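You operate a simulated robot arm through the tools that you are given. There is no shell and no other tool. Be economical: measure what you need, move in short steps, check, and stop when the job is done.

Carry out the task below with a simulated robot arm. There is one attempt and no reset: what you move stays moved.

Task
Prove the LOT 20 bush with both plugs and set it in the green square.
Fine: go plug right in, no go plug tried at the mouth, each plug back in its cup.

The check looks at the end state, three seconds after you hand in, the way a careful person would. Anything else that was tipped, shoved, dropped, spilled or broken makes it a failure.

Robot
A 7-joint arm with a two-finger parallel gripper, fixed in place. Base frame: the origin is at the foot of the arm, x ahead of it, y to its left, z up; the work surface is at about z = 740. Readings come in mm, rad, newtons and seconds.
With the tool pointing down near the work surface it reaches from about 300 to 680 mm from the base axis. Its first joint turns from -1.152 to 1.152 rad. Payload 1.57 kg.
The tool frame sits at the grasp point between the pads (the TCP): z along the fingers, y along the line on which they close. The tips reach 30 mm beyond it. The gripper opens to 110 mm. The fingers are 24 mm wide and 12 mm thick; the gripper's body (48 by 112 mm) begins 78 mm behind the TCP.
Orientation is that of the tool frame in the base frame, as a unit quaternion [x, y, z, w]. With the fingers straight down and closing along the base's y, the tool's x points along the base's -x, its y along +y and its z along -z.

Tools
- The arm moves only by the tool play_rows. Its argument "commands" is a list of rows, each an object (a shift or turn left out is 0, a gripper value left out holds the last) with "travel": the shift along the tool's x, y, z in m, a list of three; "turn": the turn, a rotation vector about the tool's x, y, z in rad, a list of three; "grip": the gripper command, from -1 (fully open) to 1 (shut), values between in proportion. In form: [{"travel": [dx, dy, dz], "turn": [ax, ay, az], "grip": grip}, ...]. A call has 1 to 12 rows; each row shifts and turns the commanded pose from where the row before left it, along the tool's axes as they then stand. Rows are played at 5 a second. More than 50 mm and 0.15 rad between two rows, or a gripper value outside its range, and nothing of the call is played. A pose out of reach is approached as far as the arm can. The call stops where the force on the tool passes 40 N (or 10 N more than at its start, if that is more) or the arm is blocked; 0.2 s more then pass. Each finger travels about 108 mm/s and halts on what it meets, pressing with about 37 N; the grip force reading is that of the motor and also rises with nothing between the fingers. The clock runs only during rows and for 0.2 s after the last one: add rows that do not move to give the fingers time. The reply holds the time, the measured pose of the TCP, the force on the tool along the base axes, the opening and the grip force, in the units named above and with some noise, with the torque about the TCP (base axes, N m) and any sound that the robot's microphone picked up.
- Cameras (640 x 400 px; columns grow to the right, rows downward): "scene" is fixed at [159.6, -390.8, 1395.6]; the picture's right is [0.81, -0.59, 0.00], its down [-0.38, -0.52, -0.77] and it looks along [0.45, 0.62, -0.64] (base axes); focal length 305 px, centre (320, 200). "wrist" rides on the gripper at [70, 16, -141] in the tool frame; the picture's right is [-0.23, 0.97, 0.00], its down [-0.86, -0.20, -0.48] and it looks along [-0.47, -0.11, 0.88] (tool axes); focal length 222 px, centre (320, 200). There is no depth. A picture from a camera that has moved, and an enlarged one, comes with that camera's place and axes in the base frame and with its lens.
- snapshot(camera): a new picture of that camera. The clock stands still meanwhile.
- close_up(camera, box): a new picture of the part [left, top, right, bottom] of that camera's present view, enlarged. The clock stands still meanwhile.
- close_job(): hands the job in; it is judged then, once.

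Go step by step. Nothing tells you positions but the pictures and the camera data: compare them with the known pose of the tool, close in by small moves and look again before you grip or let go. The budget is 120 turns and 84 pictures, counting those below and the enlarged ones. Unless the task says otherwise, let go and move clear before handing in, and close with one line.

The tools are called after "Emit:" as a command line: name --argument value ..., lists and objects as JSON in quotes. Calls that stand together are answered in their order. play_rows: Moves the arm, as the interface text tells. Its arguments: {"type":"object","properties":{"commands":{"type":"array"}},"required":["commands"]} The other tools are called the same way: snapshot (camera) takes a picture; close_up (camera, box) takes an enlarged picture of a part of a camera's view; close_job () hands the job in.

At the start:

```text
t: 0.0
eef_pos: [343.4, -63.9, 1175.8]
tcp_rot: [0.001, 1.0, 0.001, 0.0]
force: [-0.8, 0.1, 0.2]
moment: [-0.01, 0.03, -0.01]
opening: 110.0
finger_force: 0.2
```

scene: 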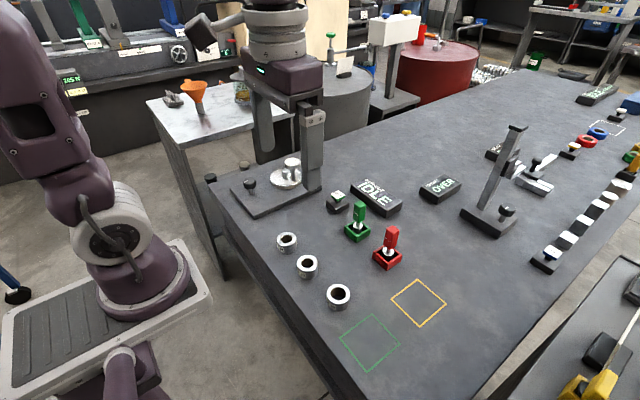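
wrist: 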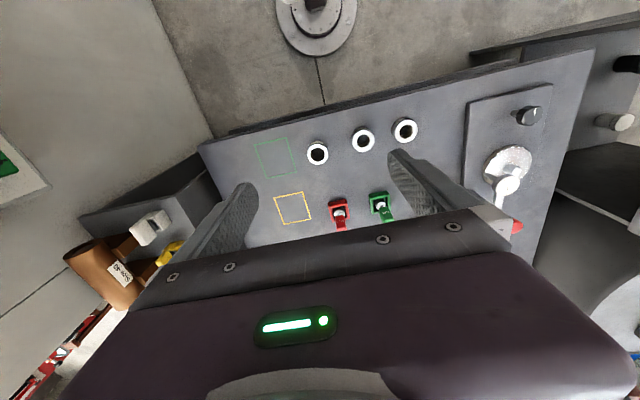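

I see three bushes in a row, a green and a red plug in cups, and green and amber squares. First I take enlarged views to find the labels.

Emit:
close_up --camera "scene" --box '[250, 180, 470, 320]'

Emit:
close_up --camera "wrist" --box '[240, 100, 440, 230]'

Emit:
close_up --camera "scene" --box '[265, 220, 365, 315]'

```text
2.86 times, centred on (360, 250) of scene
camera zoom: at [159.6, -390.8, 1395.6], right [0.81, -0.59, 0.0], down [-0.38, -0.52, -0.77], along [0.45, 0.62, -0.64], focal length 872 px, centre (206, 57)
```

zoom: 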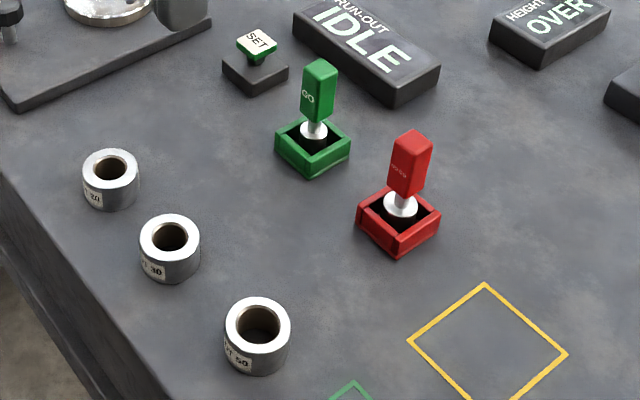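

```text
3.08 times, centred on (340, 165) of wrist
camera zoom: at [273.2, -45.9, 1316.6], right [0.23, 0.97, 0.0], down [0.86, -0.2, 0.48], along [0.47, -0.11, -0.88], focal length 684 px, centre (258, 308)
```

zoom: 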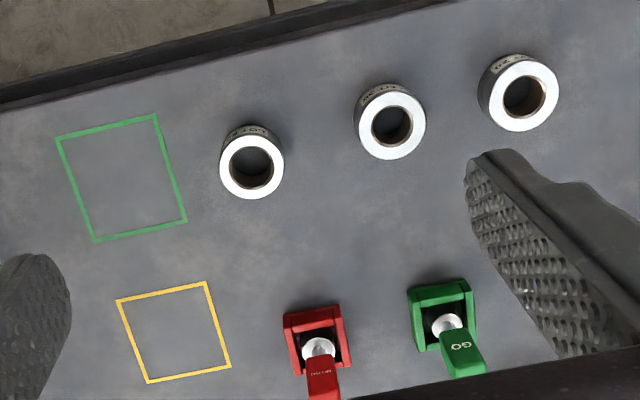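

```text
4.21 times, centred on (315, 268) of scene
camera zoom: at [159.6, -390.8, 1395.6], right [0.81, -0.59, 0.0], down [-0.38, -0.52, -0.77], along [0.45, 0.62, -0.64], focal length 1285 px, centre (341, -84)
```

zoom: 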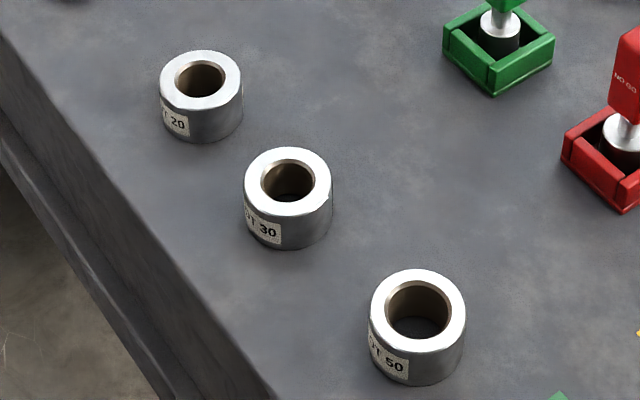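

LOT 20 is the farthest bush (about x 426, y 129). I take the GO plug to be at about (615, 50), the NO GO plug at (616, -68) and the green square at (428, -202). I'm moving above the green plug to look closer.

Emit:
play_rows --commands '[{"travel": [-0.034, 0.01425, 0.02325], "grip": -1}, {"travel": [-0.034, 0.01425, 0.02325]}, {"travel": [-0.034, 0.01425, 0.02325]}, {"travel": [-0.034, 0.01425, 0.02325]}, {"travel": [-0.034, 0.01425, 0.02325]}, {"travel": [-0.034, 0.01425, 0.02325]}, {"travel": [-0.034, 0.01425, 0.02325]}, {"travel": [-0.034, 0.01425, 0.02325]}, {}]'

Emit:
snapshot --camera "wrist"

```text
t: 2.0
eef_pos: [615.1, 51.1, 988.8]
tcp_rot: [0.0, 1.0, 0.0, 0.0]
force: [0.3, -0.5, -0.5]
moment: [0.01, -0.02, 0.01]
opening: 109.9
finger_force: 0.0
```

```text
78 pictures are left
camera wrist: at [545.5, 68.3, 1129.8], right [0.23, 0.97, 0.0], down [0.86, -0.2, 0.48], along [0.47, -0.11, -0.88], focal length 222 px, centre (320, 200)
```

wrist: 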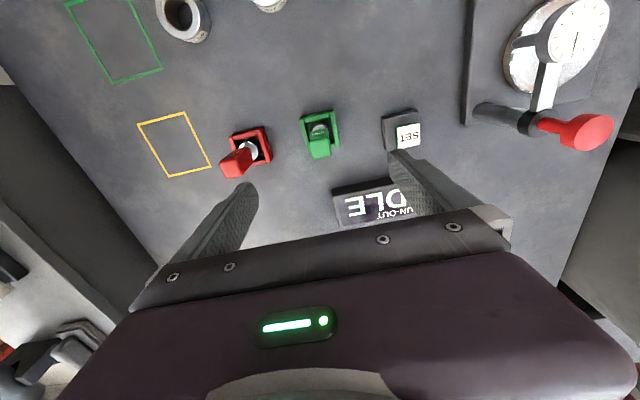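

Emit:
close_up --camera "wrist" --box '[210, 95, 370, 195]'

Emit:
close_up --camera "scene" --box '[325, 180, 425, 280]'

```text
4.00 times, centred on (290, 145) of wrist
camera zoom: at [545.5, 68.3, 1129.8], right [0.23, 0.97, 0.0], down [0.86, -0.2, 0.48], along [0.47, -0.11, -0.88], focal length 888 px, centre (440, 420)
```

zoom: 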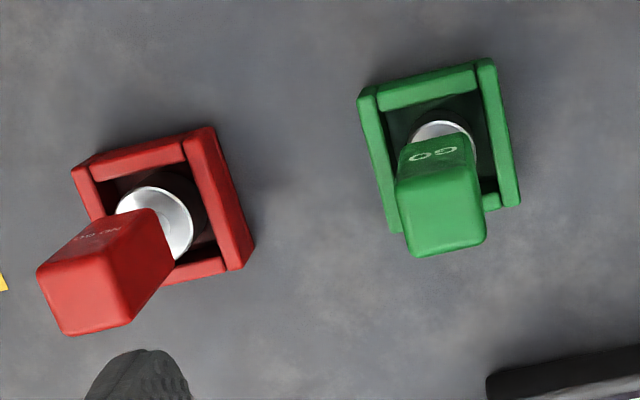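

```text
4.00 times, centred on (375, 230) of scene
camera zoom: at [159.6, -390.8, 1395.6], right [0.81, -0.59, 0.0], down [-0.38, -0.52, -0.77], along [0.45, 0.62, -0.64], focal length 1221 px, centre (100, 80)
```

zoom: 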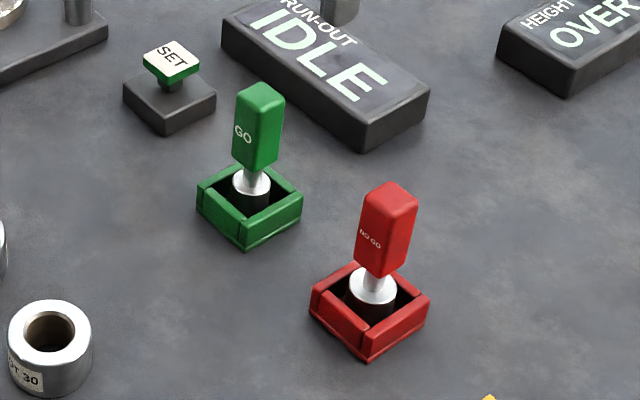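

The GO handle is about 24 mm square, top at about z 868, centred at (617, 51) and turned about -4°. I go down around it and look before closing.

Emit:
play_rows --commands '[{"travel": [-0.002, 0, 0.03], "turn": [0, 0, 0.07], "grip": -0.2}, {"travel": [0, 0, 0.04]}, {"travel": [0, 0, 0.04]}, {"travel": [0, 0, 0.04]}, {}]'

Emit:
snapshot --camera "wrist"

Emit:
close_up --camera "scene" --box '[305, 130, 425, 280]'

```text
t: 3.2
eef_pos: [615.1, 51.3, 839.5]
tcp_rot: [0.034, 0.999, -0.001, 0.0]
force: [0.1, -0.2, -0.4]
moment: [-0.04, -0.04, 0.0]
opening: 66.1
finger_force: 0.1
```

```text
75 pictures are left
camera wrist: at [547.2, 73.8, 980.4], right [0.29, 0.96, 0.0], down [0.84, -0.26, 0.48], along [0.46, -0.14, -0.88], focal length 222 px, centre (320, 200)
```

wrist: 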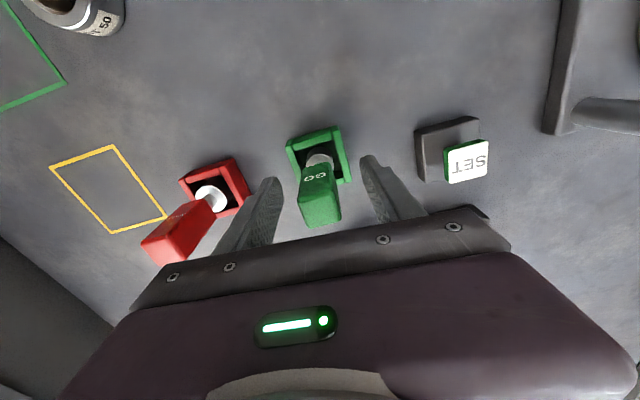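

```text
2.67 times, centred on (365, 205) of scene
camera zoom: at [159.6, -390.8, 1395.6], right [0.81, -0.59, 0.0], down [-0.38, -0.52, -0.77], along [0.45, 0.62, -0.64], focal length 814 px, centre (200, 187)
```

zoom: 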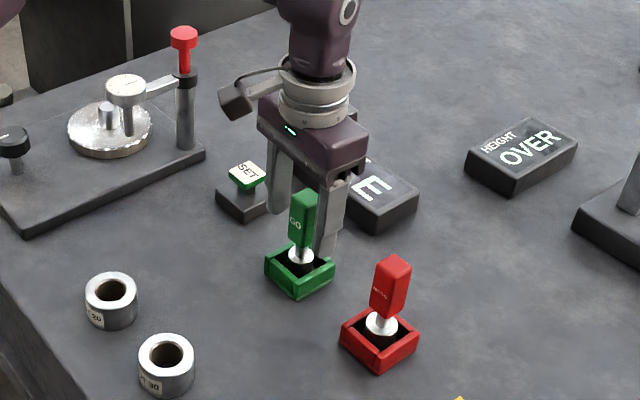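

The fingers straddle the GO handle properly. I'm closing on it.

Emit:
play_rows --commands '[{"grip": 0.3}, {"grip": 1}, {}, {}, {}]'

Emit:
snapshot --camera "wrist"

```text
t: 4.4
eef_pos: [616.3, 51.6, 839.6]
tcp_rot: [0.034, 0.999, 0.0, 0.0]
force: [0.4, -0.8, 0.1]
moment: [-0.07, -0.03, -0.01]
opening: 25.3
finger_force: 36.7
```

```text
73 pictures are left
camera wrist: at [547.2, 73.8, 980.8], right [0.29, 0.96, 0.0], down [0.84, -0.26, 0.48], along [0.46, -0.14, -0.88], focal length 222 px, centre (320, 200)
```

wrist: 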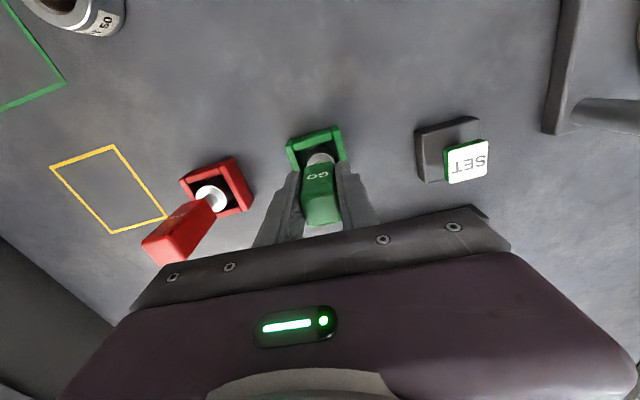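

Gripped at 25.3 mm. I'm lifting straight up 110 mm.

Emit:
play_rows --commands '[{"travel": [0, 0, -0.015]}, {"travel": [0, 0, -0.02]}, {"travel": [0, 0, -0.025]}, {"travel": [0, 0, -0.025]}, {"travel": [0, 0, -0.025]}, {}]'

Emit:
snapshot --camera "wrist"

Emit:
close_up --camera "scene" --box '[305, 100, 425, 280]'

```text
t: 5.8
eef_pos: [616.7, 51.3, 950.5]
tcp_rot: [0.036, 0.999, 0.0, 0.0]
force: [0.2, 0.6, -2.0]
moment: [-0.01, -0.02, 0.01]
opening: 25.9
finger_force: 37.1
```

```text
72 pictures are left
camera wrist: at [548.2, 72.6, 1091.1], right [0.29, 0.96, 0.0], down [0.84, -0.26, 0.48], along [0.46, -0.14, -0.88], focal length 222 px, centre (320, 200)
```

wrist: 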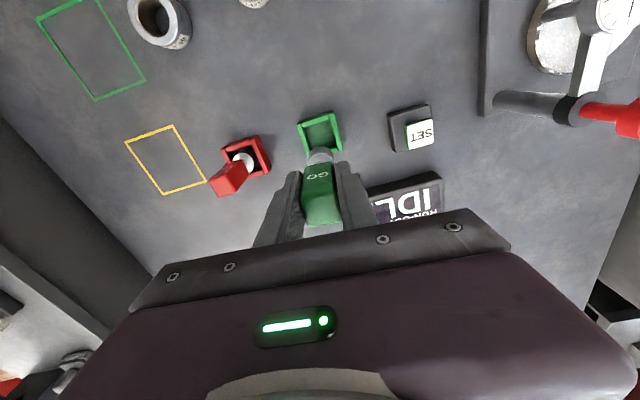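

```text
2.22 times, centred on (365, 190) of scene
camera zoom: at [159.6, -390.8, 1395.6], right [0.81, -0.59, 0.0], down [-0.38, -0.52, -0.77], along [0.45, 0.62, -0.64], focal length 678 px, centre (220, 222)
```

zoom: 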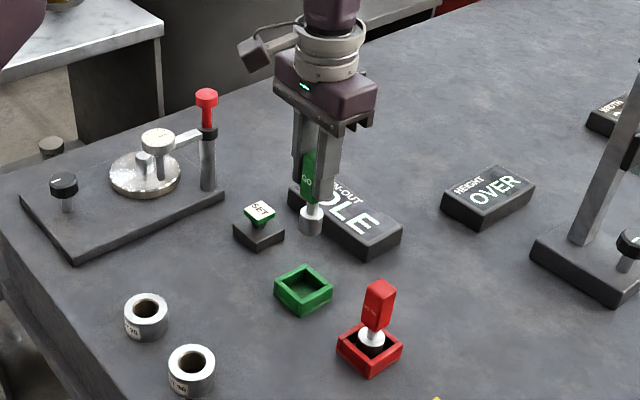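

The plug is clean out of its cup. Now I carry it above the LOT 20 bush.

Emit:
play_rows --commands '[{"travel": [0.02, 0.0065, 0]}, {"travel": [0.037, 0.0121, 0]}, {"travel": [0.037, 0.0121, 0]}, {"travel": [0.037, 0.0121, 0]}, {"travel": [0.037, 0.0121, 0]}, {"travel": [0.0278, 0.0089, 0]}, {}, {}]'

Emit:
snapshot --camera "wrist"

Emit:
close_up --camera "wrist" --box '[260, 90, 380, 190]'

Emit:
close_up --camera "scene" --box '[250, 170, 330, 270]'

```text
t: 7.6
eef_pos: [424.4, 126.4, 949.1]
tcp_rot: [0.036, 0.999, -0.001, 0.0]
force: [0.0, 0.0, -1.8]
moment: [0.01, -0.01, 0.0]
opening: 25.6
finger_force: 36.9
```

```text
70 pictures are left
camera wrist: at [357.1, 148.8, 1090.4], right [0.29, 0.96, 0.0], down [0.84, -0.26, 0.48], along [0.46, -0.14, -0.88], focal length 222 px, centre (320, 200)
```

wrist: 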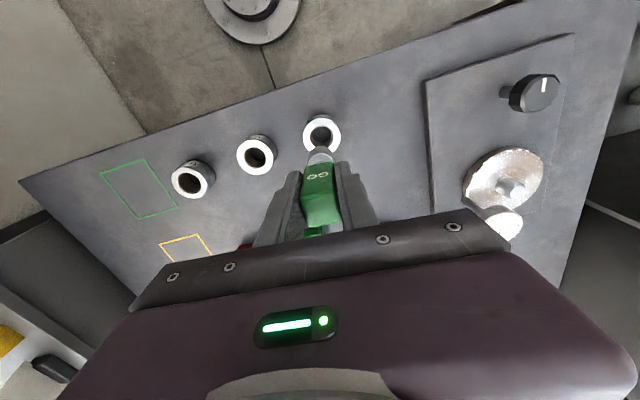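

```text
4.00 times, centred on (320, 140) of wrist
camera zoom: at [357.1, 148.8, 1090.4], right [0.29, 0.96, 0.0], down [0.84, -0.26, 0.48], along [0.46, -0.14, -0.88], focal length 888 px, centre (320, 440)
```

zoom: 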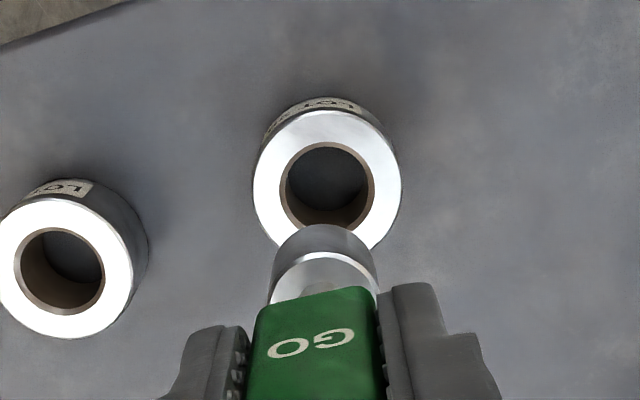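

```text
4.00 times, centred on (290, 220) of scene
camera zoom: at [159.6, -390.8, 1395.6], right [0.81, -0.59, 0.0], down [-0.38, -0.52, -0.77], along [0.45, 0.62, -0.64], focal length 1221 px, centre (440, 120)
```

zoom: 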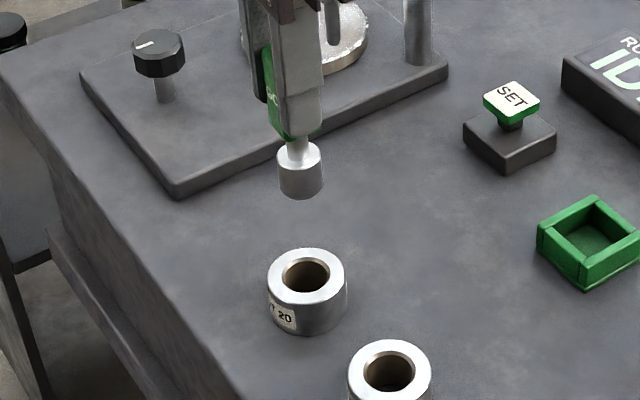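

The two views together put the bush axis about 2.4 mm nearer in x and 1.8 mm farther in y than the plug. I correct that, come down close above the mouth and look again.

Emit:
play_rows --commands '[{"travel": [0.0025, 0.0016, 0.02]}, {"travel": [0, 0, 0.025]}, {"travel": [0, 0, 0.02]}, {}, {}]'

Emit:
close_up --camera "wrist" --box '[260, 90, 380, 190]'

Emit:
close_up --camera "scene" --box '[260, 190, 320, 265]'

```text
t: 8.8
eef_pos: [424.2, 128.0, 885.9]
tcp_rot: [0.035, 0.999, 0.0, 0.0]
force: [0.4, -0.2, -3.5]
moment: [0.0, 0.0, -0.01]
opening: 25.6
finger_force: 36.7
```

```text
4.00 times, centred on (320, 140) of wrist
camera zoom: at [354.6, 151.6, 1025.9], right [0.29, 0.96, 0.0], down [0.84, -0.26, 0.48], along [0.46, -0.14, -0.88], focal length 888 px, centre (320, 440)
```

zoom: 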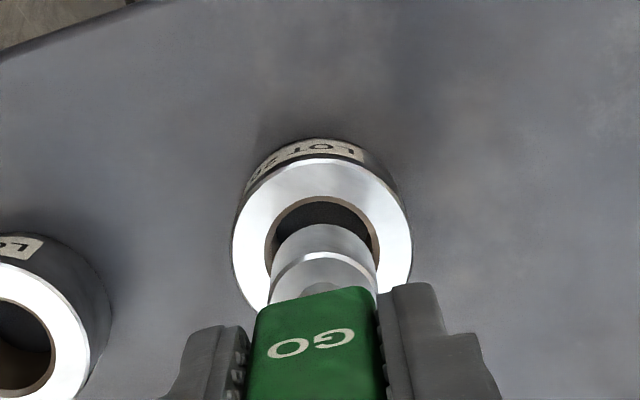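

```text
5.33 times, centred on (290, 228) of scene
camera zoom: at [159.6, -390.8, 1395.6], right [0.81, -0.59, 0.0], down [-0.38, -0.52, -0.77], along [0.45, 0.62, -0.64], focal length 1628 px, centre (480, 53)
```

zoom: 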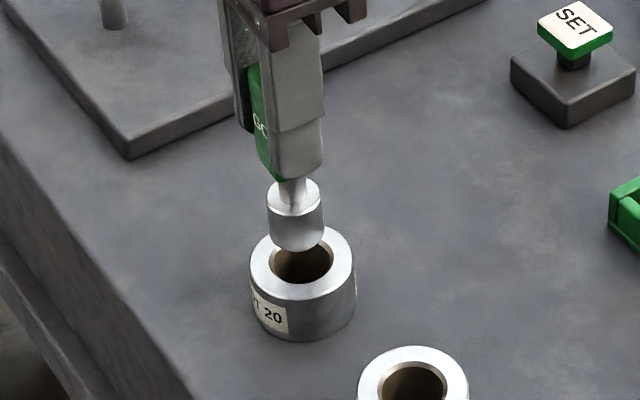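

The plug is now about 1.5 mm short in x. I make a small correction and come down to just above the mouth.

Emit:
play_rows --commands '[{"travel": [-0.0015, -0.0006, 0.01]}, {"travel": [0, 0, 0.01]}, {}, {}]'

Emit:
close_up --camera "wrist" --box '[260, 90, 380, 190]'

Emit:
close_up --camera "scene" --box '[260, 200, 320, 265]'

```text
t: 9.8
eef_pos: [424.8, 129.5, 865.0]
tcp_rot: [0.035, 0.999, 0.001, 0.0]
force: [0.3, 0.0, -2.0]
moment: [0.02, 0.0, -0.02]
opening: 25.6
finger_force: 37.0
```

```text
4.00 times, centred on (320, 140) of wrist
camera zoom: at [356.6, 151.0, 1006.2], right [0.29, 0.96, 0.0], down [0.84, -0.26, 0.48], along [0.46, -0.14, -0.88], focal length 888 px, centre (320, 440)
```

zoom: 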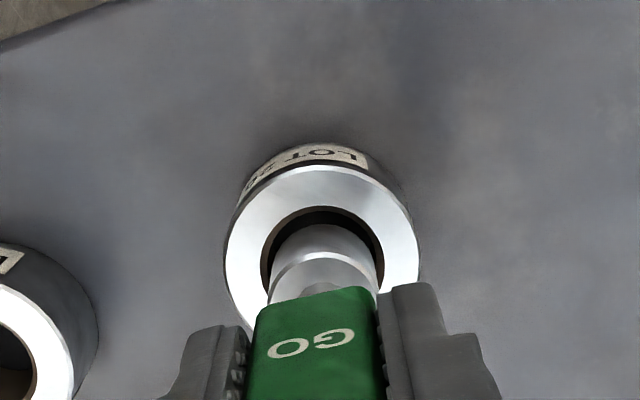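

```text
6.15 times, centred on (290, 232) of scene
camera zoom: at [159.6, -390.8, 1395.6], right [0.81, -0.59, 0.0], down [-0.38, -0.52, -0.77], along [0.45, 0.62, -0.64], focal length 1878 px, centre (505, 0)
```

zoom: 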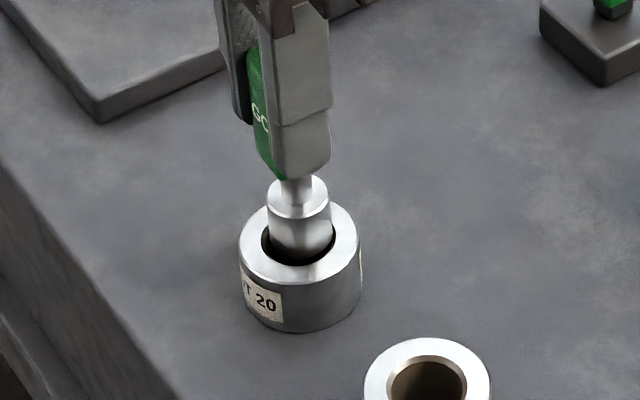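

The plug sits concentric with the mouth to within a millimetre. I'm lowering it in slowly.

Emit:
play_rows --commands '[{"travel": [0.0007, -0.0002, 0.004]}, {"travel": [0, 0, 0.004]}, {"travel": [0, 0, 0.004]}, {"travel": [0, 0, 0.004]}, {}]'

Emit:
close_up --camera "scene" --box '[260, 200, 320, 265]'

```text
t: 11.0
eef_pos: [423.6, 129.4, 849.8]
tcp_rot: [0.036, 0.999, 0.0, -0.001]
force: [-0.8, -0.2, -2.0]
moment: [0.0, -0.01, 0.0]
opening: 25.6
finger_force: 36.7
```

```text
6.15 times, centred on (290, 232) of scene
camera zoom: at [159.6, -390.8, 1395.6], right [0.81, -0.59, 0.0], down [-0.38, -0.52, -0.77], along [0.45, 0.62, -0.64], focal length 1878 px, centre (505, 0)
```

zoom: 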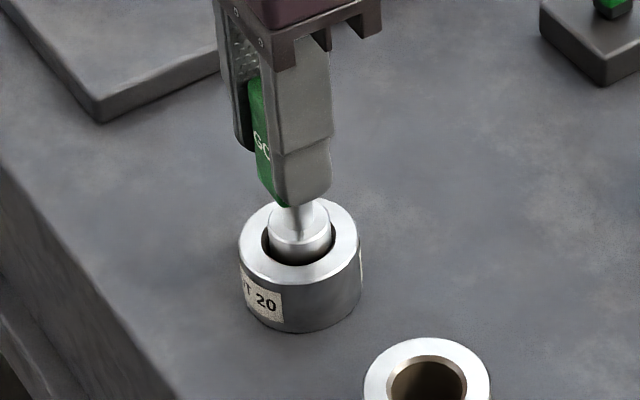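

It enters freely. I continue down until light contact with the table.

Emit:
play_rows --commands '[{"travel": [0, 0, 0.004]}, {"travel": [0, 0, 0.004]}, {"travel": [0, 0, 0.004]}, {"travel": [0, 0, 0.003]}, {"travel": [0, 0, 0.002]}, {}]'

Emit:
close_up --camera "scene" --box '[260, 200, 320, 265]'

```text
t: 12.4
eef_pos: [425.2, 129.6, 833.6]
tcp_rot: [0.035, 0.999, 0.0, 0.0]
force: [-2.7, -2.4, 35.0]
moment: [-0.2, -0.02, -0.03]
opening: 26.0
finger_force: 36.9
```

```text
6.15 times, centred on (290, 232) of scene
camera zoom: at [159.0, -391.0, 1395.6], right [0.81, -0.59, 0.0], down [-0.38, -0.52, -0.77], along [0.45, 0.62, -0.64], focal length 1878 px, centre (505, 0)
```

zoom: 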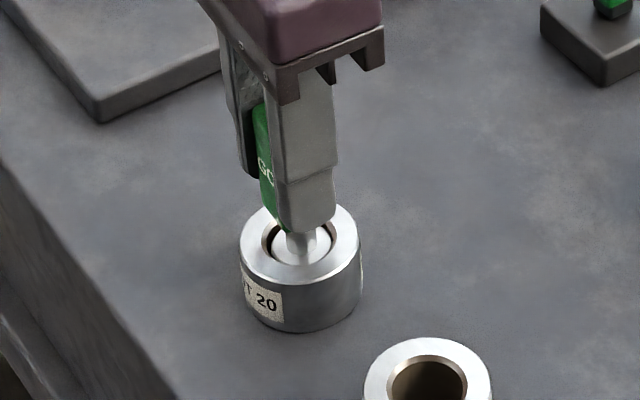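

The plug bottomed on the table (35 N at z≈833), so it is right in. Now I draw it out and check that the bush stayed put.

Emit:
play_rows --commands '[{"travel": [0, 0, -0.004]}, {"travel": [0, 0, -0.008]}, {"travel": [0, 0, -0.015]}, {"travel": [0, 0, -0.02]}, {"travel": [0, 0, -0.025]}, {"travel": [0, 0, -0.025]}, {"travel": [0, 0, -0.02]}, {}]'

Emit:
snapshot --camera "wrist"

Emit:
close_up --camera "scene" --box '[250, 170, 330, 270]'

```text
t: 14.2
eef_pos: [423.4, 130.1, 950.3]
tcp_rot: [0.035, 0.999, 0.0, 0.001]
force: [0.2, 0.5, -2.3]
moment: [0.01, 0.03, 0.01]
opening: 25.8
finger_force: 36.5
```

```text
61 pictures are left
camera wrist: at [355.1, 150.8, 1090.7], right [0.29, 0.96, 0.0], down [0.84, -0.26, 0.48], along [0.46, -0.14, -0.88], focal length 222 px, centre (320, 200)
```

wrist: 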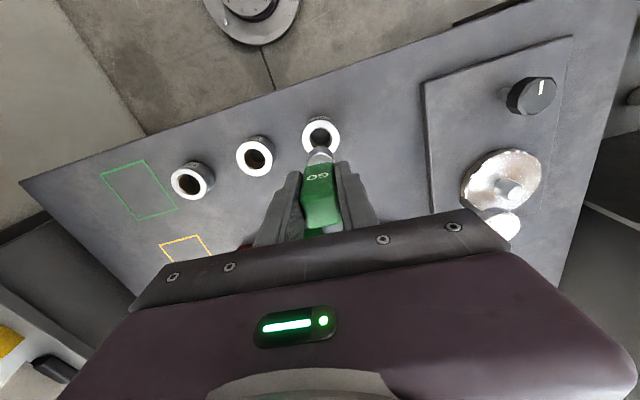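

```text
4.00 times, centred on (290, 220) of scene
camera zoom: at [159.6, -390.8, 1395.6], right [0.81, -0.59, 0.0], down [-0.38, -0.52, -0.77], along [0.45, 0.62, -0.64], focal length 1221 px, centre (440, 120)
```

zoom: 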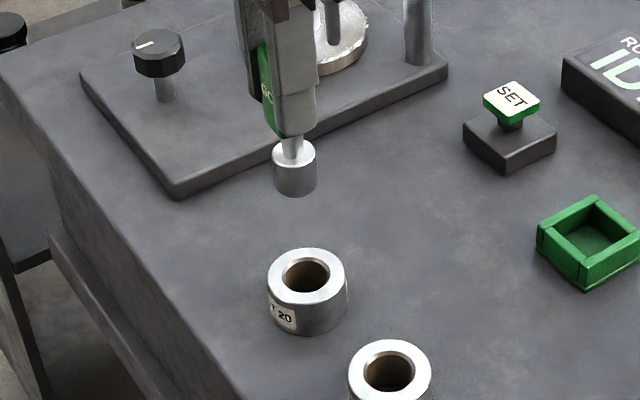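

The bush hasn't moved. I take the GO plug back along exactly the same displacements to above its cup.

Emit:
play_rows --commands '[{"travel": [-0.02, -0.0066, 0]}, {"travel": [-0.037, -0.0121, 0]}, {"travel": [-0.037, -0.0121, 0]}, {"travel": [-0.037, -0.0121, 0]}, {"travel": [-0.037, -0.0121, 0]}, {"travel": [-0.0295, -0.0096, 0]}, {}, {"travel": [0, 0, 0.03]}, {"travel": [0, 0, 0.025]}, {}, {}]'

Emit:
close_up --camera "wrist" --box '[260, 90, 380, 190]'

Emit:
close_up --camera "scene" --box '[320, 180, 400, 260]'

```text
t: 16.6
eef_pos: [616.9, 49.9, 894.0]
tcp_rot: [0.035, 0.999, 0.0, 0.0]
force: [-0.2, -1.4, -1.7]
moment: [0.01, 0.02, 0.0]
opening: 25.8
finger_force: 37.1
```

```text
4.00 times, centred on (320, 140) of wrist
camera zoom: at [548.0, 72.5, 1034.7], right [0.29, 0.96, 0.0], down [0.84, -0.26, 0.48], along [0.46, -0.14, -0.88], focal length 888 px, centre (320, 440)
```

zoom: 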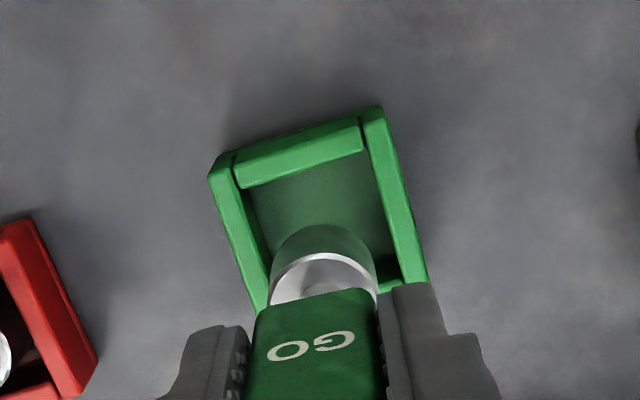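

```text
5.00 times, centred on (360, 220) of scene
camera zoom: at [159.6, -390.8, 1395.6], right [0.81, -0.59, 0.0], down [-0.38, -0.52, -0.77], along [0.45, 0.62, -0.64], focal length 1526 px, centre (120, 100)
```

zoom: 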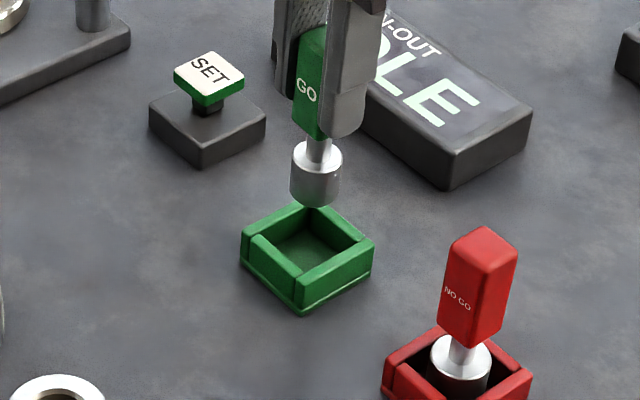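

The plug lines up with the cup within about 1 mm. I lower it in.

Emit:
play_rows --commands '[{"travel": [0.0005, 0, 0.012]}, {"travel": [0, 0, 0.012]}, {"travel": [0, 0, 0.012]}, {"travel": [0, 0, 0.008]}, {"travel": [0, 0, 0.005]}, {"travel": [0, 0, 0.003]}, {}]'

Emit:
close_up --camera "scene" --box '[320, 180, 400, 260]'

```text
t: 18.2
eef_pos: [617.6, 51.0, 842.5]
tcp_rot: [0.035, 0.999, -0.001, 0.0]
force: [0.0, 0.4, -2.2]
moment: [0.01, -0.01, 0.01]
opening: 25.7
finger_force: 36.6
```

```text
5.00 times, centred on (360, 220) of scene
camera zoom: at [159.6, -390.8, 1395.6], right [0.81, -0.59, 0.0], down [-0.38, -0.52, -0.77], along [0.45, 0.62, -0.64], focal length 1526 px, centre (120, 100)
```

zoom: 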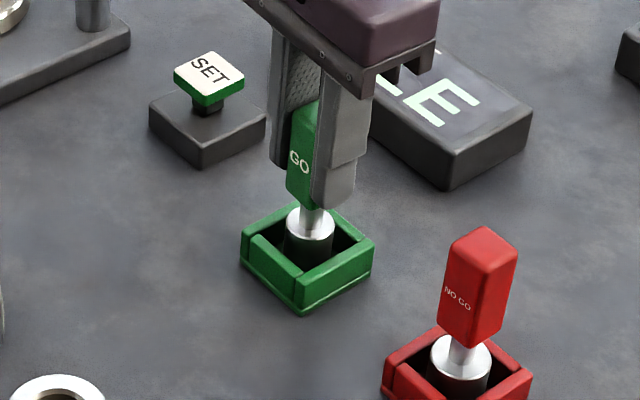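

No contact yet; I lower in 1 mm steps until it rests.

Emit:
play_rows --commands '[{"travel": [0, 0, 0.001]}, {"travel": [0, 0, 0.001]}, {"travel": [0, 0, 0.0005]}, {}]'

```text
t: 19.2
eef_pos: [617.4, 49.6, 839.1]
tcp_rot: [0.035, 0.999, -0.001, 0.0]
force: [-0.2, -0.5, -1.6]
moment: [-0.03, 0.0, 0.03]
opening: 25.8
finger_force: 37.0
```

Emit:
play_rows --commands '[{"travel": [0, 0, 0.0005]}, {"travel": [0, 0, 0.0005]}, {"travel": [0, 0, 0.0005]}, {}]'

```text
t: 20.2
eef_pos: [616.2, 50.5, 838.2]
tcp_rot: [0.035, 0.999, 0.0, 0.001]
force: [-6.3, 0.5, 15.7]
moment: [0.05, 0.34, -0.01]
opening: 26.1
finger_force: 36.8
```

It rests on the cup floor. I ease off and open partway.

Emit:
play_rows --commands '[{"travel": [0, 0, -0.0006]}, {"grip": 0.4}, {"grip": 0.2}, {"grip": -0.1}, {}, {}]'

Emit:
close_up --camera "scene" --box '[320, 180, 400, 260]'

```text
t: 21.6
eef_pos: [617.2, 49.5, 837.9]
tcp_rot: [0.035, 0.999, 0.0, 0.0]
force: [-0.2, 0.5, 0.0]
moment: [0.01, 0.0, -0.03]
opening: 60.3
finger_force: 0.1
```

```text
5.00 times, centred on (360, 220) of scene
camera zoom: at [159.6, -390.8, 1395.6], right [0.81, -0.59, 0.0], down [-0.38, -0.52, -0.77], along [0.45, 0.62, -0.64], focal length 1526 px, centre (120, 100)
```

zoom: 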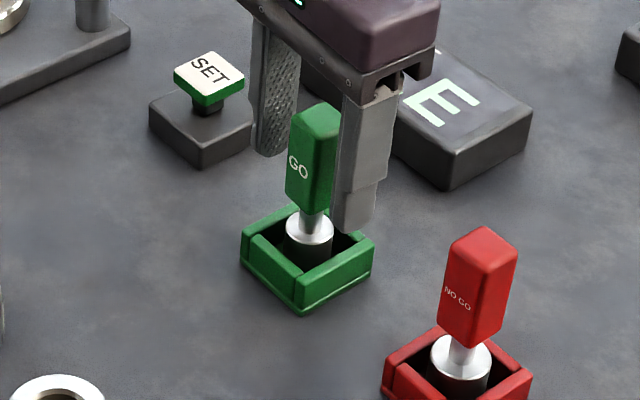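

The GO plug stands in its cup. I go up and over to the NO GO plug.

Emit:
play_rows --commands '[{"travel": [0, 0, -0.03]}, {"travel": [0, 0, -0.04]}, {"travel": [0, 0, -0.04]}, {"travel": [-0.002, -0.029, 0]}, {"travel": [-0.002, -0.029, 0]}, {"travel": [-0.002, -0.029, 0]}, {"travel": [-0.0018, -0.0297, 0]}, {}, {}]'

Emit:
close_up --camera "wrist" --box '[240, 90, 400, 230]'

Emit:
close_up --camera "scene" --box '[320, 160, 440, 280]'

```text
t: 23.6
eef_pos: [616.3, -67.3, 948.3]
tcp_rot: [0.034, 0.999, 0.0, -0.001]
force: [0.1, 0.0, 0.1]
moment: [-0.02, -0.03, 0.01]
opening: 60.6
finger_force: 0.0
```

```text
2.86 times, centred on (320, 160) of wrist
camera zoom: at [548.0, -45.1, 1089.2], right [0.29, 0.96, 0.0], down [0.84, -0.26, 0.48], along [0.46, -0.14, -0.88], focal length 635 px, centre (320, 314)
```

zoom: 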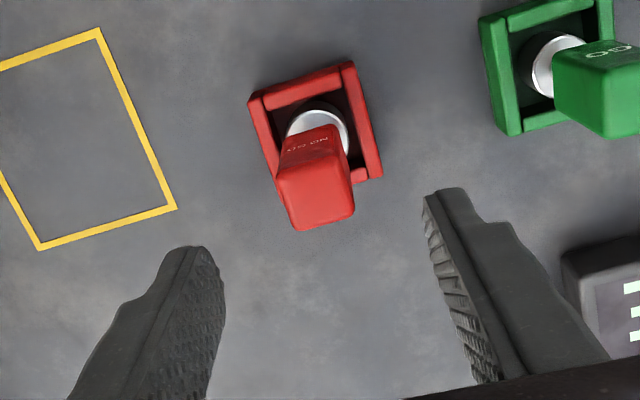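

```text
3.33 times, centred on (380, 220) of scene
camera zoom: at [159.5, -390.9, 1395.6], right [0.81, -0.59, 0.0], down [-0.38, -0.52, -0.77], along [0.45, 0.62, -0.64], focal length 1017 px, centre (120, 133)
```

zoom: 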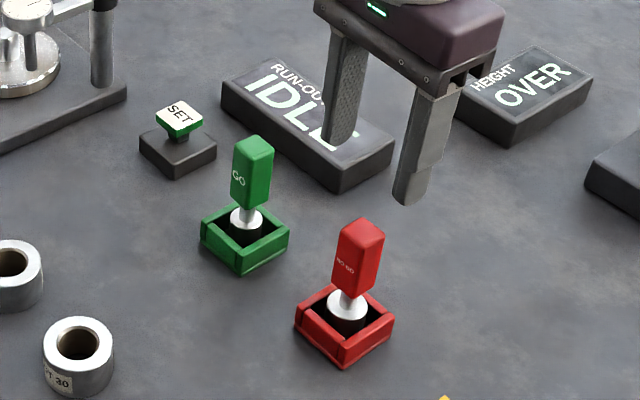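

The handle sits centred under the gripper at about (616, -67.5). I descend and close.

Emit:
play_rows --commands '[{"travel": [0, 0, 0.03]}, {"travel": [0, 0, 0.03]}, {"travel": [0, 0, 0.03]}, {"travel": [0, 0, 0.018]}, {}]'

Emit:
snapshot --camera "wrist"

```text
t: 24.8
eef_pos: [615.9, -67.1, 840.1]
tcp_rot: [0.035, 0.999, 0.001, 0.0]
force: [-0.2, 0.5, 0.0]
moment: [-0.02, -0.02, 0.02]
opening: 60.5
finger_force: 0.0
```

```text
53 pictures are left
camera wrist: at [547.7, -44.2, 981.0], right [0.29, 0.96, 0.0], down [0.84, -0.26, 0.48], along [0.46, -0.14, -0.88], focal length 222 px, centre (320, 200)
```

wrist: 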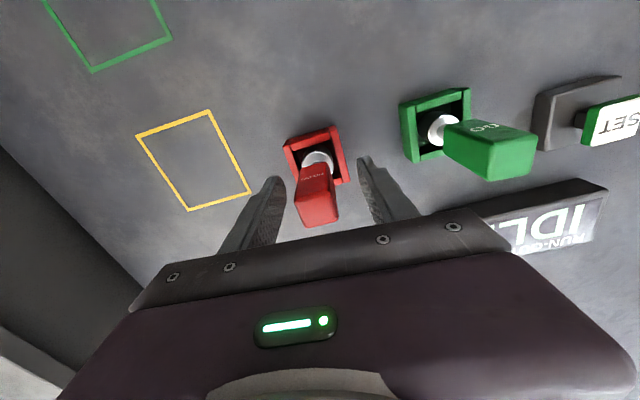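

Emit:
play_rows --commands '[{"grip": 0.3}, {"grip": 1}, {}, {}, {"travel": [0, 0, -0.015]}, {"travel": [0, 0, -0.02]}, {"travel": [0, 0, -0.025]}, {"travel": [0, 0, -0.025]}, {"travel": [0, 0, -0.025]}, {}]'

Emit:
snapshot --camera "wrist"

Emit:
close_up --camera "scene" --box '[320, 140, 440, 280]'

```text
t: 27.0
eef_pos: [616.1, -65.8, 950.3]
tcp_rot: [0.035, 0.999, -0.001, 0.0]
force: [-0.2, -0.6, -1.8]
moment: [0.01, 0.0, 0.04]
opening: 25.8
finger_force: 37.3
```

```text
52 pictures are left
camera wrist: at [547.7, -44.0, 1090.9], right [0.29, 0.96, 0.0], down [0.84, -0.26, 0.48], along [0.46, -0.14, -0.88], focal length 222 px, centre (320, 200)
```

wrist: 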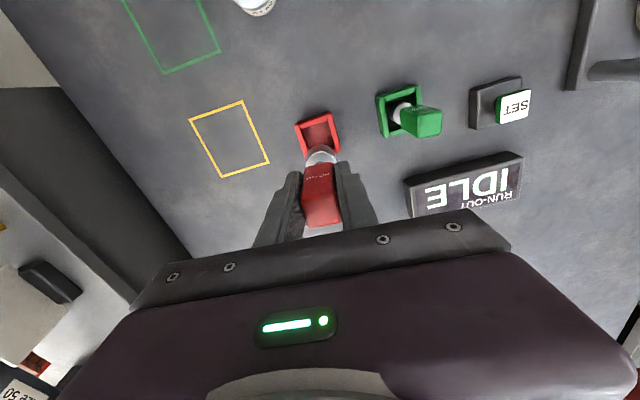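

```text
2.86 times, centred on (380, 210) of scene
camera zoom: at [159.6, -390.8, 1395.6], right [0.81, -0.59, 0.0], down [-0.38, -0.52, -0.77], along [0.45, 0.62, -0.64], focal length 872 px, centre (149, 171)
```

zoom: 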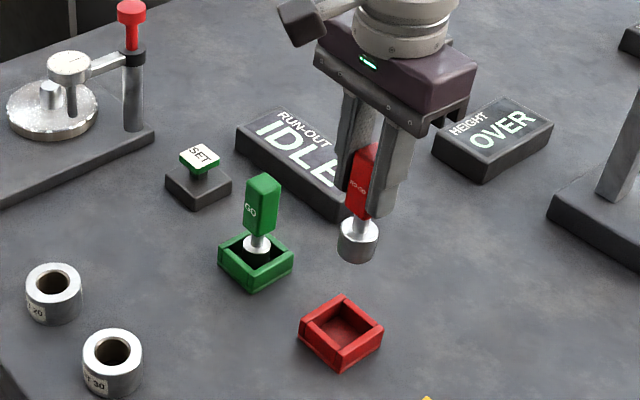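

NO GO plug is up. Using the accumulated displacements, I carry it to above the bush axis.

Emit:
play_rows --commands '[{"travel": [0.02, 0.0177, 0]}, {"travel": [0.0308, 0.0273, 0]}, {"travel": [0.0308, 0.0273, 0]}, {"travel": [0.0308, 0.0273, 0]}, {"travel": [0.0308, 0.0273, 0]}, {"travel": [0.0308, 0.0273, 0]}, {"travel": [0.0308, 0.0271, 0]}, {}, {"travel": [0, 0, 0.03]}, {"travel": [0, 0, 0.03]}, {}, {}]'

Emit:
close_up --camera "wrist" --box '[260, 90, 380, 190]'

Emit:
close_up --camera "scene" --box '[260, 190, 320, 265]'

```text
t: 29.6
eef_pos: [425.1, 129.2, 891.3]
tcp_rot: [0.035, 0.999, 0.0, -0.001]
force: [-0.2, 0.6, -2.0]
moment: [0.02, 0.03, 0.0]
opening: 25.5
finger_force: 36.9
```

```text
4.00 times, centred on (320, 140) of wrist
camera zoom: at [355.9, 151.2, 1032.2], right [0.29, 0.96, 0.0], down [0.84, -0.26, 0.48], along [0.46, -0.14, -0.88], focal length 888 px, centre (320, 440)
```

zoom: 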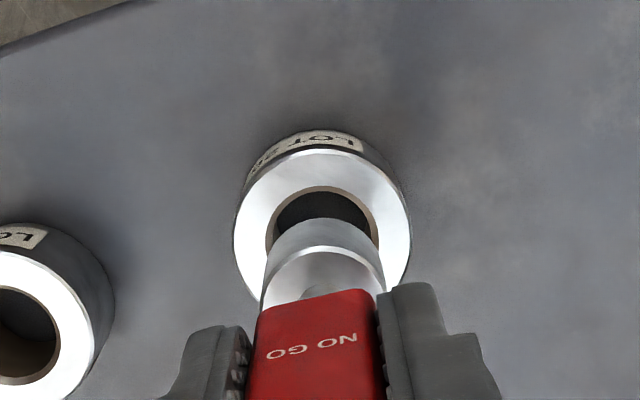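

```text
5.33 times, centred on (290, 228) of scene
camera zoom: at [159.6, -390.8, 1395.6], right [0.81, -0.59, 0.0], down [-0.38, -0.52, -0.77], along [0.45, 0.62, -0.64], focal length 1628 px, centre (480, 53)
```

zoom: 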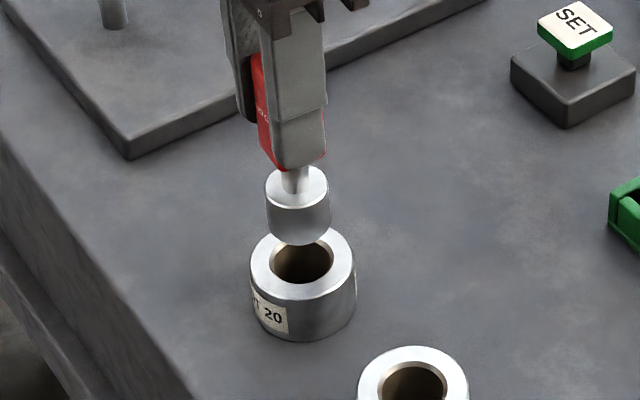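

The NO GO member (about 31 mm) is concentric with the mouth. I lower to near touch, then in small steps to feel it seat.

Emit:
play_rows --commands '[{"travel": [0.0, -0.0003, 0.01]}, {"travel": [0, 0, 0.008]}, {"travel": [0, 0, 0.002]}, {}]'

Emit:
close_up --camera "scene" --box '[260, 200, 320, 265]'

Emit:
close_up --camera "wrist" --box '[260, 90, 380, 190]'

```text
t: 30.6
eef_pos: [425.2, 128.5, 870.0]
tcp_rot: [0.034, 0.999, 0.0, 0.0]
force: [0.0, -0.5, -1.7]
moment: [0.0, -0.01, -0.01]
opening: 26.0
finger_force: 37.1
```

```text
6.15 times, centred on (290, 232) of scene
camera zoom: at [159.6, -390.8, 1395.6], right [0.81, -0.59, 0.0], down [-0.38, -0.52, -0.77], along [0.45, 0.62, -0.64], focal length 1878 px, centre (505, 0)
```

zoom: 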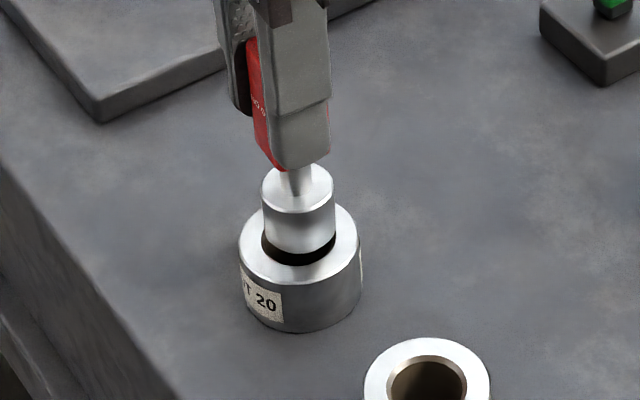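

```text
4.00 times, centred on (320, 140) of wrist
camera zoom: at [356.1, 150.7, 1011.9], right [0.29, 0.96, 0.0], down [0.84, -0.26, 0.48], along [0.46, -0.14, -0.88], focal length 888 px, centre (320, 440)
```

zoom: 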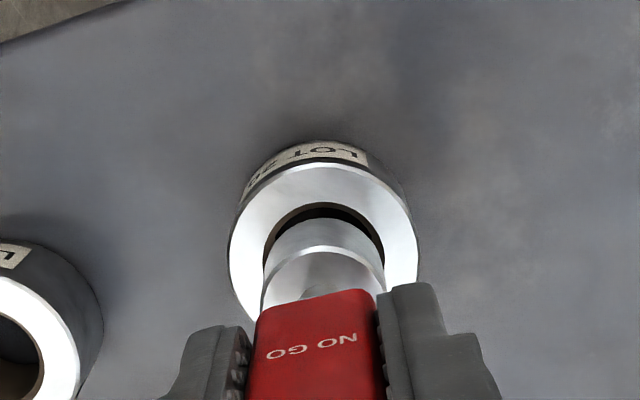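

Emit:
play_rows --commands '[{"travel": [0, 0, 0.001]}, {"travel": [0, 0, 0.001]}, {"travel": [0, 0, 0.001]}, {"travel": [0, 0, 0.001]}, {}]'

```text
t: 31.8
eef_pos: [424.1, 127.8, 867.1]
tcp_rot: [0.035, 0.999, -0.001, -0.001]
force: [-0.3, -0.2, -1.7]
moment: [0.04, 0.02, -0.01]
opening: 25.8
finger_force: 36.6
```

Still no contact; continuing in 1 mm steps.

Emit:
play_rows --commands '[{"travel": [0, 0, 0.001]}, {"travel": [0, 0, 0.001]}, {}]'

Emit:
close_up --camera "scene" --box '[260, 200, 320, 265]'

```text
t: 32.6
eef_pos: [424.4, 127.7, 865.0]
tcp_rot: [0.036, 0.999, 0.001, -0.001]
force: [-0.5, 0.1, -2.2]
moment: [0.01, 0.0, 0.0]
opening: 25.8
finger_force: 36.4
```

```text
6.15 times, centred on (290, 232) of scene
camera zoom: at [159.6, -390.8, 1395.6], right [0.81, -0.59, 0.0], down [-0.38, -0.52, -0.77], along [0.45, 0.62, -0.64], focal length 1878 px, centre (505, 0)
```

zoom: 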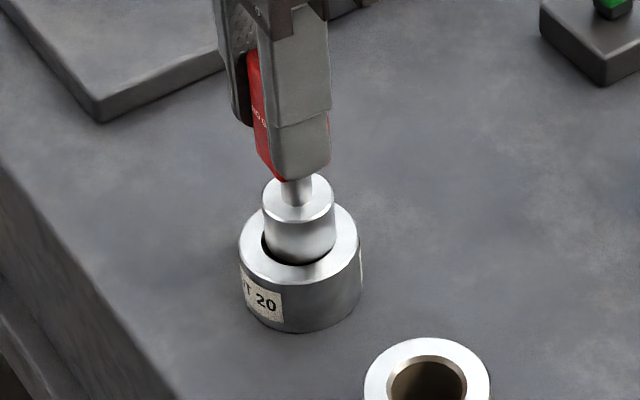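

Emit:
play_rows --commands '[{"travel": [0, 0, 0.001]}, {"travel": [0, 0, 0.001]}, {"travel": [0, 0, 0.0005]}, {}]'

```text
t: 33.6
eef_pos: [423.8, 129.1, 862.3]
tcp_rot: [0.034, 0.999, -0.001, 0.0]
force: [-10.5, 4.1, 29.1]
moment: [0.21, 0.52, 0.01]
opening: 25.7
finger_force: 36.7
```

It stopped at the mouth, but with a sideways force. I take one look, lift a bit, shift 0.8 mm off the loaded side and try again for a clean verdict.

Emit:
close_up --camera "scene" --box '[260, 200, 320, 265]'

Emit:
play_rows --commands '[{"travel": [0, 0, -0.003]}, {"travel": [0.0008, 0.0003, 0]}, {"travel": [0, 0, 0.0015]}, {"travel": [0, 0, 0.001]}, {"travel": [0, 0, 0.0005]}, {}]'

Emit:
close_up --camera "scene" --box '[260, 200, 320, 265]'

```text
6.15 times, centred on (290, 232) of scene
camera zoom: at [158.9, -390.9, 1395.7], right [0.81, -0.59, 0.0], down [-0.38, -0.52, -0.77], along [0.45, 0.62, -0.64], focal length 1878 px, centre (505, 0)
```

zoom: 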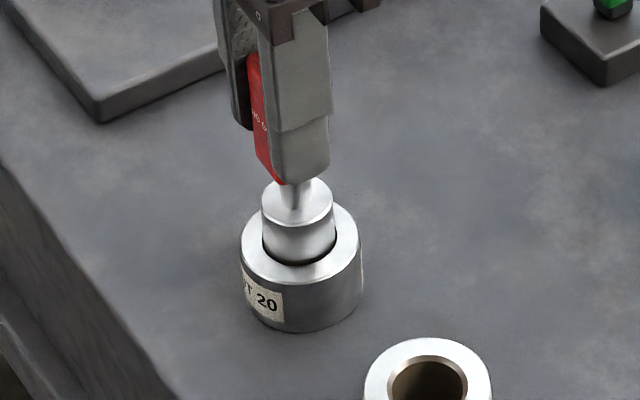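

```text
t: 35.0
eef_pos: [424.7, 129.1, 863.3]
tcp_rot: [0.035, 0.999, 0.0, 0.001]
force: [7.2, -6.3, 15.3]
moment: [-0.41, -0.61, 0.0]
opening: 25.8
finger_force: 36.7
```

```text
6.15 times, centred on (290, 232) of scene
camera zoom: at [159.5, -391.0, 1395.6], right [0.81, -0.59, 0.0], down [-0.38, -0.52, -0.77], along [0.45, 0.62, -0.64], focal length 1878 px, centre (505, 0)
```

zoom: 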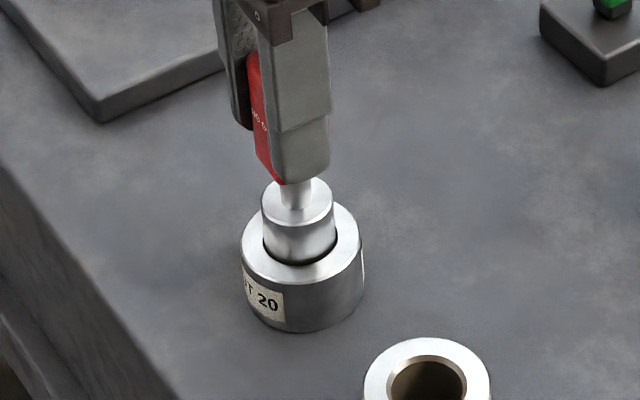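

The NO GO plug is refused at the mouth both times, stopping on the chamfer. I withdraw and carry it back above its cup.

Emit:
play_rows --commands '[{"travel": [0, 0, -0.0115]}, {"travel": [0, 0, -0.025]}, {"travel": [0, 0, -0.03]}, {"travel": [0, 0, -0.025]}, {}, {"travel": [-0.0206, -0.0183, 0]}, {"travel": [-0.037, -0.0326, 0]}, {"travel": [-0.037, -0.0326, 0]}, {"travel": [-0.037, -0.0326, 0]}, {"travel": [-0.037, -0.0326, 0]}, {"travel": [-0.037, -0.0326, 0]}, {}]'

Emit:
play_rows --commands '[{"travel": [0, 0, 0.03]}, {"travel": [0, 0, 0.025]}, {}, {}]'

Emit:
close_up --camera "wrist" --box '[260, 90, 380, 190]'

Emit:
close_up --camera "scene" --box '[340, 200, 420, 280]'

```text
t: 37.6
eef_pos: [616.2, -66.5, 953.1]
tcp_rot: [0.035, 0.999, 0.0, -0.001]
force: [0.2, -0.3, -2.5]
moment: [0.01, -0.01, -0.01]
opening: 25.7
finger_force: 37.0
```

```text
t: 38.6
eef_pos: [616.6, -65.7, 898.9]
tcp_rot: [0.035, 0.999, 0.0, 0.001]
force: [0.0, 0.5, -1.7]
moment: [-0.01, 0.0, 0.0]
opening: 25.5
finger_force: 36.7
```

```text
4.00 times, centred on (320, 140) of wrist
camera zoom: at [548.0, -43.8, 1039.4], right [0.29, 0.96, 0.0], down [0.84, -0.26, 0.48], along [0.46, -0.14, -0.88], focal length 888 px, centre (320, 440)
```

zoom: 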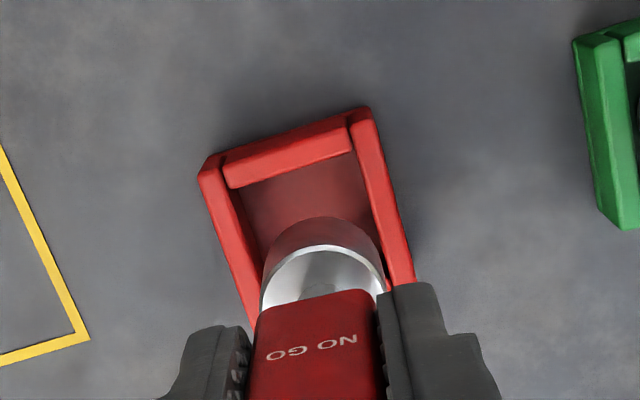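

```text
5.00 times, centred on (380, 240) of scene
camera zoom: at [159.6, -390.8, 1395.6], right [0.81, -0.59, 0.0], down [-0.38, -0.52, -0.77], along [0.45, 0.62, -0.64], focal length 1526 px, centre (20, 0)
```

zoom: 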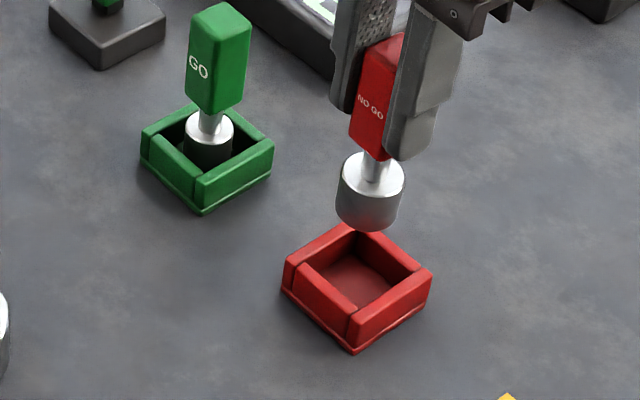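

Lined up with the red cup. Lowering it in.

Emit:
play_rows --commands '[{"travel": [0, 0, 0.012]}, {"travel": [0, 0, 0.012]}, {"travel": [0, 0, 0.012]}, {"travel": [0, 0, 0.01]}, {"travel": [0, 0, 0.005]}, {"travel": [0, 0, 0.002]}, {}]'

Emit:
close_up --camera "scene" --box '[340, 200, 420, 280]'

```text
t: 40.2
eef_pos: [616.6, -66.8, 845.1]
tcp_rot: [0.034, 0.999, 0.0, 0.0]
force: [-0.2, 0.3, -2.7]
moment: [-0.05, 0.04, -0.03]
opening: 25.5
finger_force: 37.5
```

```text
5.00 times, centred on (380, 240) of scene
camera zoom: at [159.6, -390.8, 1395.6], right [0.81, -0.59, 0.0], down [-0.38, -0.52, -0.77], along [0.45, 0.62, -0.64], focal length 1526 px, centre (20, 0)
```

zoom: 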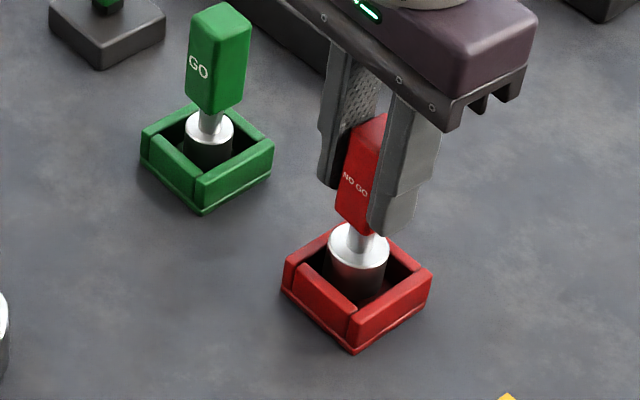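

Emit:
play_rows --commands '[{"travel": [0, 0, 0.001]}, {"travel": [0, 0, 0.001]}, {"travel": [0, 0, 0.001]}, {"travel": [0, 0, 0.001]}, {"travel": [0, 0, 0.0005]}, {}]'

```text
t: 41.6
eef_pos: [616.1, -65.9, 841.0]
tcp_rot: [0.035, 0.999, 0.0, 0.0]
force: [-1.0, -0.6, -1.3]
moment: [0.0, 0.01, 0.02]
opening: 25.7
finger_force: 37.0
```

Emit:
play_rows --commands '[{"travel": [0, 0, 0.0007]}, {"travel": [0, 0, 0.0006]}, {}]'

```text
t: 42.4
eef_pos: [616.5, -66.2, 839.5]
tcp_rot: [0.036, 0.999, 0.0, 0.0]
force: [0.4, -0.1, -2.4]
moment: [0.0, 0.01, -0.03]
opening: 25.5
finger_force: 37.0
```

Emit:
play_rows --commands '[{"travel": [0, 0, 0.0006]}, {"travel": [0, 0, 0.0006]}, {}]'

```text
t: 43.2
eef_pos: [616.9, -66.5, 839.2]
tcp_rot: [0.034, 0.999, 0.0, 0.0]
force: [-3.1, 1.7, 14.9]
moment: [0.08, 0.05, 0.01]
opening: 25.8
finger_force: 36.7
```

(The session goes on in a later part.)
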